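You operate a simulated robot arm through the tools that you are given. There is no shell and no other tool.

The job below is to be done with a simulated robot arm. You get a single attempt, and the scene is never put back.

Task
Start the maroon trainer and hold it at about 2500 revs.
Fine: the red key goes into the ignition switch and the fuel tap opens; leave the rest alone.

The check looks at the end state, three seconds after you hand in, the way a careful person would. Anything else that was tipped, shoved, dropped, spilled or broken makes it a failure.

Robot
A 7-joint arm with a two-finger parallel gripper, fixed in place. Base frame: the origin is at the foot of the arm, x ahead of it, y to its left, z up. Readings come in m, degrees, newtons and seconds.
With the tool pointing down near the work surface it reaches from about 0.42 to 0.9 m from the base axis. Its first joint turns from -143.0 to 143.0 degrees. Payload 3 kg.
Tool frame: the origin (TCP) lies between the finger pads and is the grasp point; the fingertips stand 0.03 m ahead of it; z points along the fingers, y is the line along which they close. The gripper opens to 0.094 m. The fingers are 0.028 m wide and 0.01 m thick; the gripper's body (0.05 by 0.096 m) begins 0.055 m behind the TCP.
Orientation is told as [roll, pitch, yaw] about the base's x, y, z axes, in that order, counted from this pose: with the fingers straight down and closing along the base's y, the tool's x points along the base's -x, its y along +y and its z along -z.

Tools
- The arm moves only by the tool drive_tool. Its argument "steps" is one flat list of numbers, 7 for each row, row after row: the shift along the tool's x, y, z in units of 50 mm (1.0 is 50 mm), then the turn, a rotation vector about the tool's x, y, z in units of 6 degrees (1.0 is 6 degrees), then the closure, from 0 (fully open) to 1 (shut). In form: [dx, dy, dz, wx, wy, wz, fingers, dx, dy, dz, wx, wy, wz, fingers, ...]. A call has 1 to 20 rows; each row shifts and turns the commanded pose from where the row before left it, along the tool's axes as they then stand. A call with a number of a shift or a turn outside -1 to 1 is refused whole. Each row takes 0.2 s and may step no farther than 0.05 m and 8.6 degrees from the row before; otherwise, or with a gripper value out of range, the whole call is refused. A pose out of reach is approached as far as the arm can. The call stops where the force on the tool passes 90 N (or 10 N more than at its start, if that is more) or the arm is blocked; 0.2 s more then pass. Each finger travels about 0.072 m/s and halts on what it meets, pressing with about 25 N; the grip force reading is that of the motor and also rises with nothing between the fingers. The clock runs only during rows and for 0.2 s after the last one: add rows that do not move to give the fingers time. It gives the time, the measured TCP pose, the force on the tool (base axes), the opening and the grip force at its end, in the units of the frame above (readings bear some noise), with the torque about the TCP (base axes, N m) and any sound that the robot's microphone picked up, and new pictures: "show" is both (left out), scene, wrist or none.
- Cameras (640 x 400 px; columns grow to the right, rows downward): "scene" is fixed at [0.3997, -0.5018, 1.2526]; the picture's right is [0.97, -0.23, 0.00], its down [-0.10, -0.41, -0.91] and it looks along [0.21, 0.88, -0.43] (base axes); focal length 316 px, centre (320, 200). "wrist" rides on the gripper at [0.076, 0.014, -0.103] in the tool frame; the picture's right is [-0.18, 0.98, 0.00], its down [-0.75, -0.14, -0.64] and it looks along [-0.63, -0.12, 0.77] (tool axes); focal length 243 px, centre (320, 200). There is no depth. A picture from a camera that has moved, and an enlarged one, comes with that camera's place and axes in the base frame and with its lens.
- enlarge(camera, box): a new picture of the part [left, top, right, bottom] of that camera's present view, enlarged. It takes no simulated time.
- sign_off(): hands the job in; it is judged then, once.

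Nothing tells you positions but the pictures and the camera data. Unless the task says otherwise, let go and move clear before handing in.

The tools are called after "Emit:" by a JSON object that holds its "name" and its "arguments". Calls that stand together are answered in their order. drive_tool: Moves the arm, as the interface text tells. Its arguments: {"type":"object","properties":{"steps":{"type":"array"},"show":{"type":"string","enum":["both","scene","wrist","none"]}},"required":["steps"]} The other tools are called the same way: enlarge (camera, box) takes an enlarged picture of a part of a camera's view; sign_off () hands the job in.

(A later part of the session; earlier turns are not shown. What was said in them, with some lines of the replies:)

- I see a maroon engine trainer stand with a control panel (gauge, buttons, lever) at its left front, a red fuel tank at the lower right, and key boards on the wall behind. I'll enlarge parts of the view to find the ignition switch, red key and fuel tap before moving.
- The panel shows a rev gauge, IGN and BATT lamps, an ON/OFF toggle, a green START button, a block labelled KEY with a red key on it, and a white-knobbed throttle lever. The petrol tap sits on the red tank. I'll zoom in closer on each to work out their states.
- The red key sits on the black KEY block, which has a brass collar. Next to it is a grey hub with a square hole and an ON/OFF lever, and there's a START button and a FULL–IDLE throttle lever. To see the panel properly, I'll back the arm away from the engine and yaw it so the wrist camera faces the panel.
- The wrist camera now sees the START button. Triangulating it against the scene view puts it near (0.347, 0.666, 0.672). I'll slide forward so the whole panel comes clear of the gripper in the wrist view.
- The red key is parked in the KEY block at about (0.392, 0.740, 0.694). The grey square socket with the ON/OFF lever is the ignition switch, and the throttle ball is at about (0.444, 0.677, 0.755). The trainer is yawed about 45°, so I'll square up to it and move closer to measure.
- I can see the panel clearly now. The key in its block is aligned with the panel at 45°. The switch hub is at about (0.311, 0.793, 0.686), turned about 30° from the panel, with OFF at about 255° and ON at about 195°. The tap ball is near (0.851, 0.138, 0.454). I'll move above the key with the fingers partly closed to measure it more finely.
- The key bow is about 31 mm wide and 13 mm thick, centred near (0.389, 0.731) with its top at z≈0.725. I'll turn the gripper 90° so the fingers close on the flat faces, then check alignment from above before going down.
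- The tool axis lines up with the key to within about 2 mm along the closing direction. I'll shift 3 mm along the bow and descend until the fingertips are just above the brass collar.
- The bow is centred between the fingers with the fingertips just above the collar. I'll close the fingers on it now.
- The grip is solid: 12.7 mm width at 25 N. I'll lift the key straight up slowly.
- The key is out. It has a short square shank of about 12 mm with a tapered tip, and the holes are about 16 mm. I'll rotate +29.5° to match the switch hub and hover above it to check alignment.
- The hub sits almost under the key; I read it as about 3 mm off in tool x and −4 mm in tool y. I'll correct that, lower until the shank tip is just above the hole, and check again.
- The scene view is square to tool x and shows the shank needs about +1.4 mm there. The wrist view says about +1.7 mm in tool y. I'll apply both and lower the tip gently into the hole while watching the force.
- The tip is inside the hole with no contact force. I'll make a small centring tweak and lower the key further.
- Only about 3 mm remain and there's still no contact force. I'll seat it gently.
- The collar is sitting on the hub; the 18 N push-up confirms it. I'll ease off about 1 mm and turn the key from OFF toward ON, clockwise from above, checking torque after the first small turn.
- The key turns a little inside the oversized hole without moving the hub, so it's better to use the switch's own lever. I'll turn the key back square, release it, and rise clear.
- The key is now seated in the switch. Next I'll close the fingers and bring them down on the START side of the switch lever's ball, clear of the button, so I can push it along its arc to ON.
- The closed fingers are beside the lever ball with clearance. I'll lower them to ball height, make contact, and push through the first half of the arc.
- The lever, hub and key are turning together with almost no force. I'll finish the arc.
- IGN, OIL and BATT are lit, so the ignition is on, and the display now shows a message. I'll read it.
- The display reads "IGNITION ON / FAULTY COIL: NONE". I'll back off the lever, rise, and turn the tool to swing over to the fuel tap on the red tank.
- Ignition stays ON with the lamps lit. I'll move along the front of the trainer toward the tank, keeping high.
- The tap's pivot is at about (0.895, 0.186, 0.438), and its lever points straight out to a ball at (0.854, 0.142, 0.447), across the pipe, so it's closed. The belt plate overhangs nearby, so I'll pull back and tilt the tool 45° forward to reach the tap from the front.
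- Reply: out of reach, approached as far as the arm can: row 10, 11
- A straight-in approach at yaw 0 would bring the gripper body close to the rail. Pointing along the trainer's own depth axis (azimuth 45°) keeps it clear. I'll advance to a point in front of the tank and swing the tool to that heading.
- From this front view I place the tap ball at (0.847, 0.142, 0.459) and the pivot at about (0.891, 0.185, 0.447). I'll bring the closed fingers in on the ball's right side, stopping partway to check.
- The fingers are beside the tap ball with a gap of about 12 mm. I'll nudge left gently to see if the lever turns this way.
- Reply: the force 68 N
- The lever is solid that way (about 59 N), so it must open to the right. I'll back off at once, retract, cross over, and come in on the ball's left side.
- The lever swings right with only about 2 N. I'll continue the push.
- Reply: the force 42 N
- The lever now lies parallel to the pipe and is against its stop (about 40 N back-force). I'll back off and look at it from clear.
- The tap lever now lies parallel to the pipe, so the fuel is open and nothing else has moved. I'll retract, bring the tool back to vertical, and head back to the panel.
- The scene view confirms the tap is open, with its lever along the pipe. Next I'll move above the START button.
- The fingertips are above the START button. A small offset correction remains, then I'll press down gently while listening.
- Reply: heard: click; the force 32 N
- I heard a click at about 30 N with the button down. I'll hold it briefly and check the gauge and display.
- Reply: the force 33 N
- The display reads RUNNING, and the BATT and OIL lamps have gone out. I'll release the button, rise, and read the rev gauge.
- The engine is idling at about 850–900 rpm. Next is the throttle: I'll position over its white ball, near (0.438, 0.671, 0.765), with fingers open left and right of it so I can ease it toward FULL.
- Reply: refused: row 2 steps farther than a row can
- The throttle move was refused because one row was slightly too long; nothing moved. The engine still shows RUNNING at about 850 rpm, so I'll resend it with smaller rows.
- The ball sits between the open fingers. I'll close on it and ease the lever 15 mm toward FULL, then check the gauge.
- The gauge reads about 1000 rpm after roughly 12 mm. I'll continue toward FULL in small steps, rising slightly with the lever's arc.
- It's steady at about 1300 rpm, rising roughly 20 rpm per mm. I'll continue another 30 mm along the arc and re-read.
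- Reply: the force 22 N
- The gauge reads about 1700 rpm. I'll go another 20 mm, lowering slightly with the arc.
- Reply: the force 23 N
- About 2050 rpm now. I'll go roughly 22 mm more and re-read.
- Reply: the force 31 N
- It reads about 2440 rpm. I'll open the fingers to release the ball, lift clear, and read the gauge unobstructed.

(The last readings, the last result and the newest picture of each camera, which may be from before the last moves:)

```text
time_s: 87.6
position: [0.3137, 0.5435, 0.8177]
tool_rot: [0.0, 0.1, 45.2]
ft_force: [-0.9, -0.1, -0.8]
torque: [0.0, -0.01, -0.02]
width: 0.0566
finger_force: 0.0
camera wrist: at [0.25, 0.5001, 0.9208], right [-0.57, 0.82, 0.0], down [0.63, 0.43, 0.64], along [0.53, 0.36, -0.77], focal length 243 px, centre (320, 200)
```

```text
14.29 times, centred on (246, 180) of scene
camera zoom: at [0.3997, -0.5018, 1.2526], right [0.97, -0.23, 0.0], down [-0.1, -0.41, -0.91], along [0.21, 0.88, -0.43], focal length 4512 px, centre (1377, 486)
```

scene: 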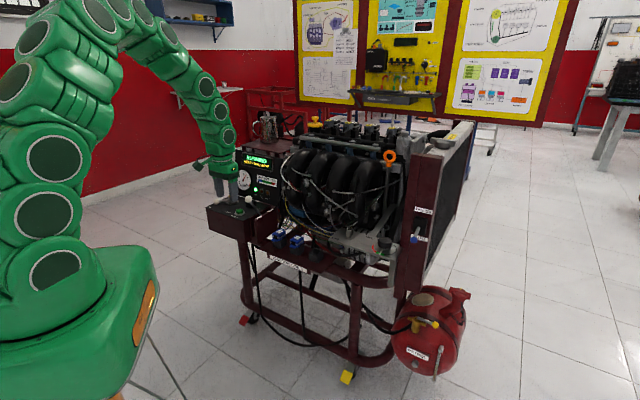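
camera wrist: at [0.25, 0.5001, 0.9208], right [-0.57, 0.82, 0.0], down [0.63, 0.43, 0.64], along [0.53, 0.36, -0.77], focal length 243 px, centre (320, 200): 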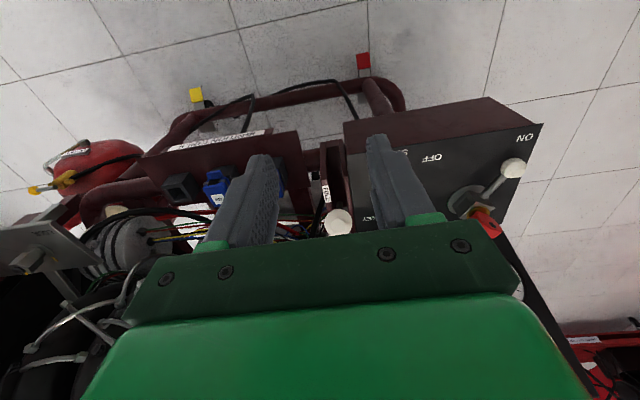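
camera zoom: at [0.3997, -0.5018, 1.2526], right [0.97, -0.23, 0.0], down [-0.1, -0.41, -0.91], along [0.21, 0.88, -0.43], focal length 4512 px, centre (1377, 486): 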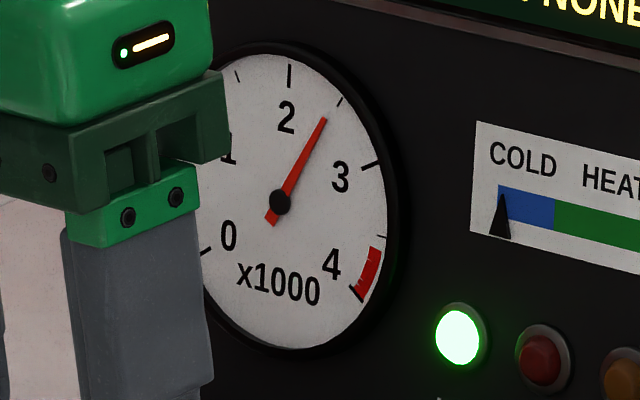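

Released, the gauge holds near 2460 rpm. I'll pull the arm clear, wait a few seconds, and check everything again.

Emit:
{"name": "drive_tool", "arguments": {"steps": [0.3, 0, -0.9, 0, 0, 0, 0.4, 0.5, 0, -0.8, 0, 0, 0, 0.4, 0.5, 0, -0.8, 0, 0, 0, 0.4, 0, -0.8, 0, 0, 0, 0, 0.4, 0, -0.8, 0, 0, 0, 0, 0.4, 0, -0.8, 0, 0, 0, 0, 0.4, 0, 0, 0, 0, 0, 0, 0.4, 0, 0, 0, 0, 0, 0, 0.4, 0, 0, 0, 0, 0, 0, 0.4, 0, 0, 0, 0, 0, 0, 0.4, 0, 0, 0, 0, 0, 0, 0.4, 0, 0, 0, 0, 0, 0, 0.4, 0, 0, 0, 0, 0, 0, 0.4, 0, 0, 0, 0, 0, 0, 0.4, 0, 0, 0, 0, 0, 0, 0.4, 0, 0, 0, 0, 0, 0, 0.4, 0, 0, 0, 0, 0, 0, 0.4], "show": "both"}}

Emit:
{"name": "enlarge", "arguments": {"camera": "scene", "box": [205, 140, 305, 230]}}

Emit:
{"name": "enlarge", "arguments": {"camera": "scene", "box": [232, 166, 260, 194]}}

Emit:
{"name": "enlarge", "arguments": {"camera": "scene", "box": [360, 200, 480, 370]}}

Emit:
{"name": "enlarge", "arguments": {"camera": "wrist", "box": [160, 0, 480, 240]}}

```text
time_s: 91.2
position: [0.3519, 0.4109, 0.9429]
tool_rot: [0.0, 0.0, 45.1]
ft_force: [-1.0, 0.2, -0.4]
torque: [-0.02, -0.01, -0.01]
width: 0.0563
finger_force: 0.1
camera wrist: at [0.2881, 0.3684, 1.0467], right [-0.57, 0.82, 0.0], down [0.63, 0.43, 0.64], along [0.53, 0.36, -0.77], focal length 243 px, centre (320, 200)
```

scene: 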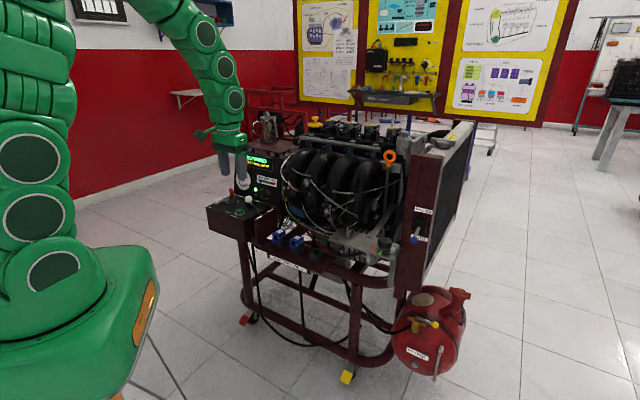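
wrist: 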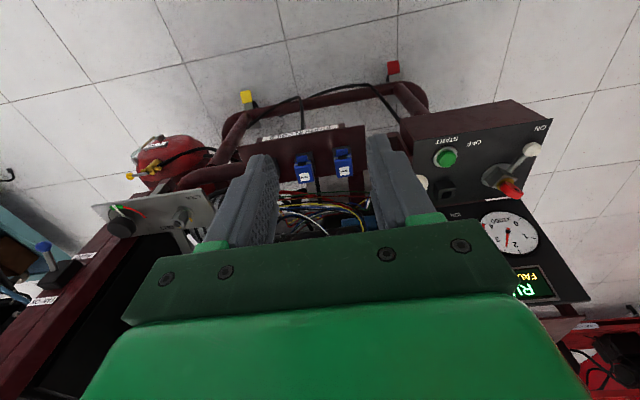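

```text
4.44 times, centred on (255, 185) of scene
camera zoom: at [0.3997, -0.5018, 1.2526], right [0.97, -0.23, 0.0], down [-0.1, -0.41, -0.91], along [0.21, 0.88, -0.43], focal length 1404 px, centre (609, 267)
```

zoom: 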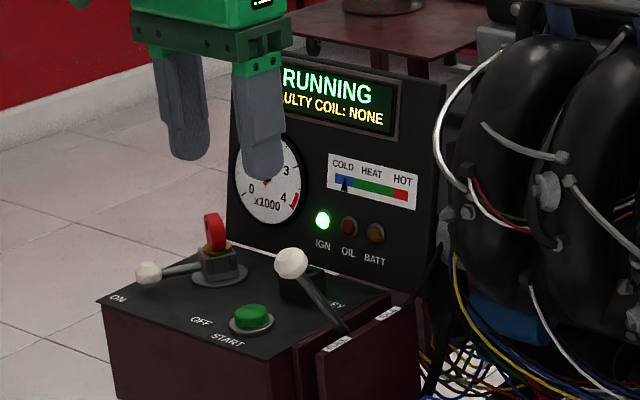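

```text
14.29 times, centred on (246, 180) of scene
camera zoom: at [0.3997, -0.5018, 1.2526], right [0.97, -0.23, 0.0], down [-0.1, -0.41, -0.91], along [0.21, 0.88, -0.43], focal length 4512 px, centre (1377, 486)
```

zoom: 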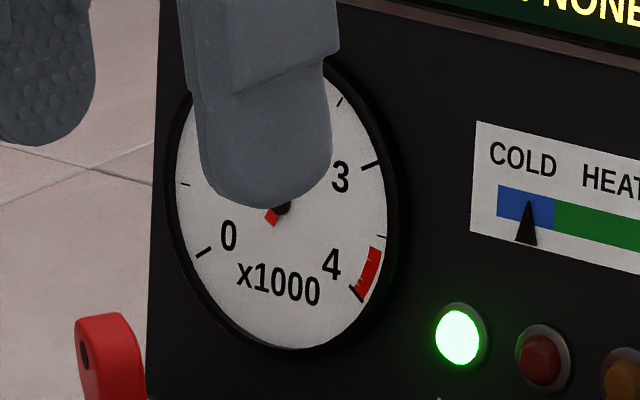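

```text
2.35 times, centred on (420, 285) of scene
camera zoom: at [0.3997, -0.5018, 1.2526], right [0.97, -0.23, 0.0], down [-0.1, -0.41, -0.91], along [0.21, 0.88, -0.43], focal length 743 px, centre (85, 0)
```

zoom: 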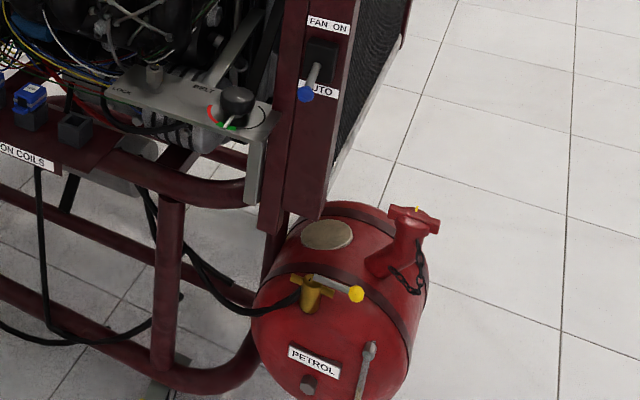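

```text
1.67 times, centred on (320, 120) of wrist
camera zoom: at [0.2881, 0.3684, 1.0467], right [-0.57, 0.82, 0.0], down [0.63, 0.43, 0.64], along [0.53, 0.36, -0.77], focal length 404 px, centre (320, 333)
```

zoom: 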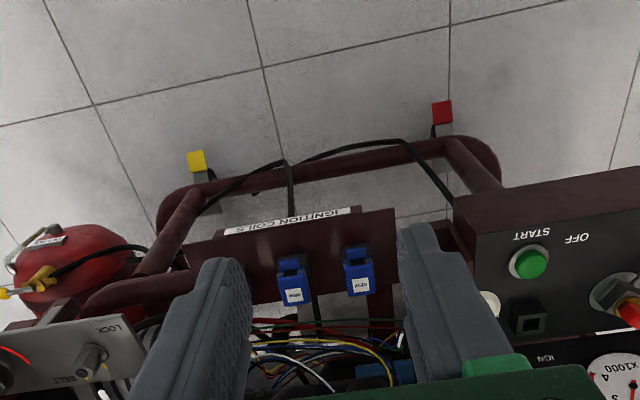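

Emit:
{"name": "enlarge", "arguments": {"camera": "wrist", "box": [470, 200, 560, 270]}}

Emit:
{"name": "drive_tool", "arguments": {"steps": [0, -0.8, 0, 0, 0, 0, 0.4, 0, -0.8, 0, 0, 0, 0, 0.4, 0, 0, 0, 0, 0, 0, 0.4, 0, 0, 0, 0, 0, 0, 0.4, 0, 0, 0, 0, 0, 0, 0.4], "show": "scene"}}

Emit:
{"name": "enlarge", "arguments": {"camera": "scene", "box": [232, 166, 260, 194]}}

```text
5.71 times, centred on (515, 235) of wrist
camera zoom: at [0.2881, 0.3684, 1.0467], right [-0.57, 0.82, 0.0], down [0.63, 0.43, 0.64], along [0.53, 0.36, -0.77], focal length 1386 px, centre (-794, 0)
```

zoom: 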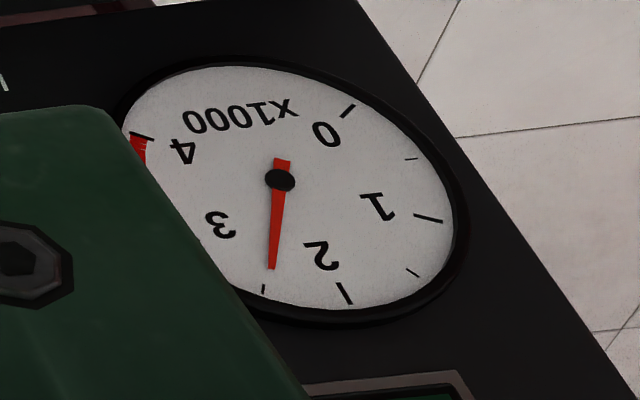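

```text
time_s: 92.4
position: [0.4107, 0.3559, 0.9417]
tool_rot: [0.0, 0.1, 45.1]
ft_force: [0.4, 0.6, 0.6]
torque: [-0.02, 0.01, 0.02]
width: 0.0567
finger_force: 0.0
```

scene: 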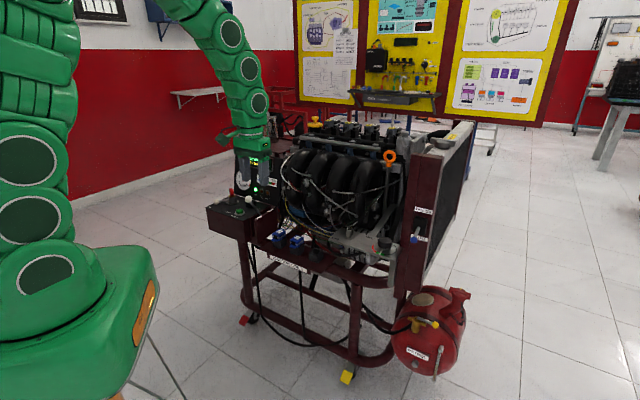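

```text
14.29 times, centred on (246, 180) of scene
camera zoom: at [0.3997, -0.5018, 1.2526], right [0.97, -0.23, 0.0], down [-0.1, -0.41, -0.91], along [0.21, 0.88, -0.43], focal length 4512 px, centre (1377, 486)
```

zoom: 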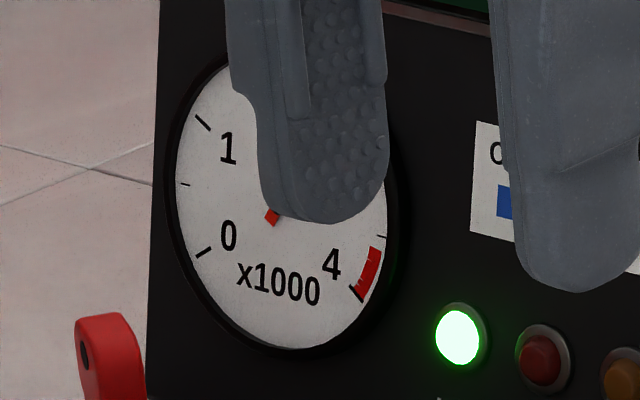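

Everything checks out:
- The display reads RUNNING.
- The IGN lamp is lit, with OIL and BATT out.
- The red key is seated in the ignition switch at ON.
- The fuel tap is open.
- The gauge has held steady at about 2460–2500 rpm since I let go of the throttle.

The arm is clear and nothing else looks disturbed, so I'm handing in.

Emit:
{"name": "sign_off", "arguments": {}}

```text
The job is handed in.
```

The maroon trainer is running and holding at about 2460 rpm on the gauge, just under your 2500 target. I handed the job in; no verdict on the check has come back.

- **Key:** the red key is out of its KEY block and seated in the ignition switch, which is turned to ON. The IGN lamp is lit, and OIL and BATT went out once it started.
- **Fuel:** the tap on the red tank is open, with its lever along the pipe. I first pushed it the wrong way and it hit its stop at about 59 N, so I backed off and opened it the other way. I saw no damage to the tap or movement of the tank.
- **Start and throttle:** I pressed START, then moved the throttle lever toward FULL. The revs stayed steady for about four seconds after I let go.

I didn't touch the fan, belt or coils, and the arm was clear of the trainer at hand-in. The temperature needle was starting to rise from COLD, as you'd expect with the engine warming up.
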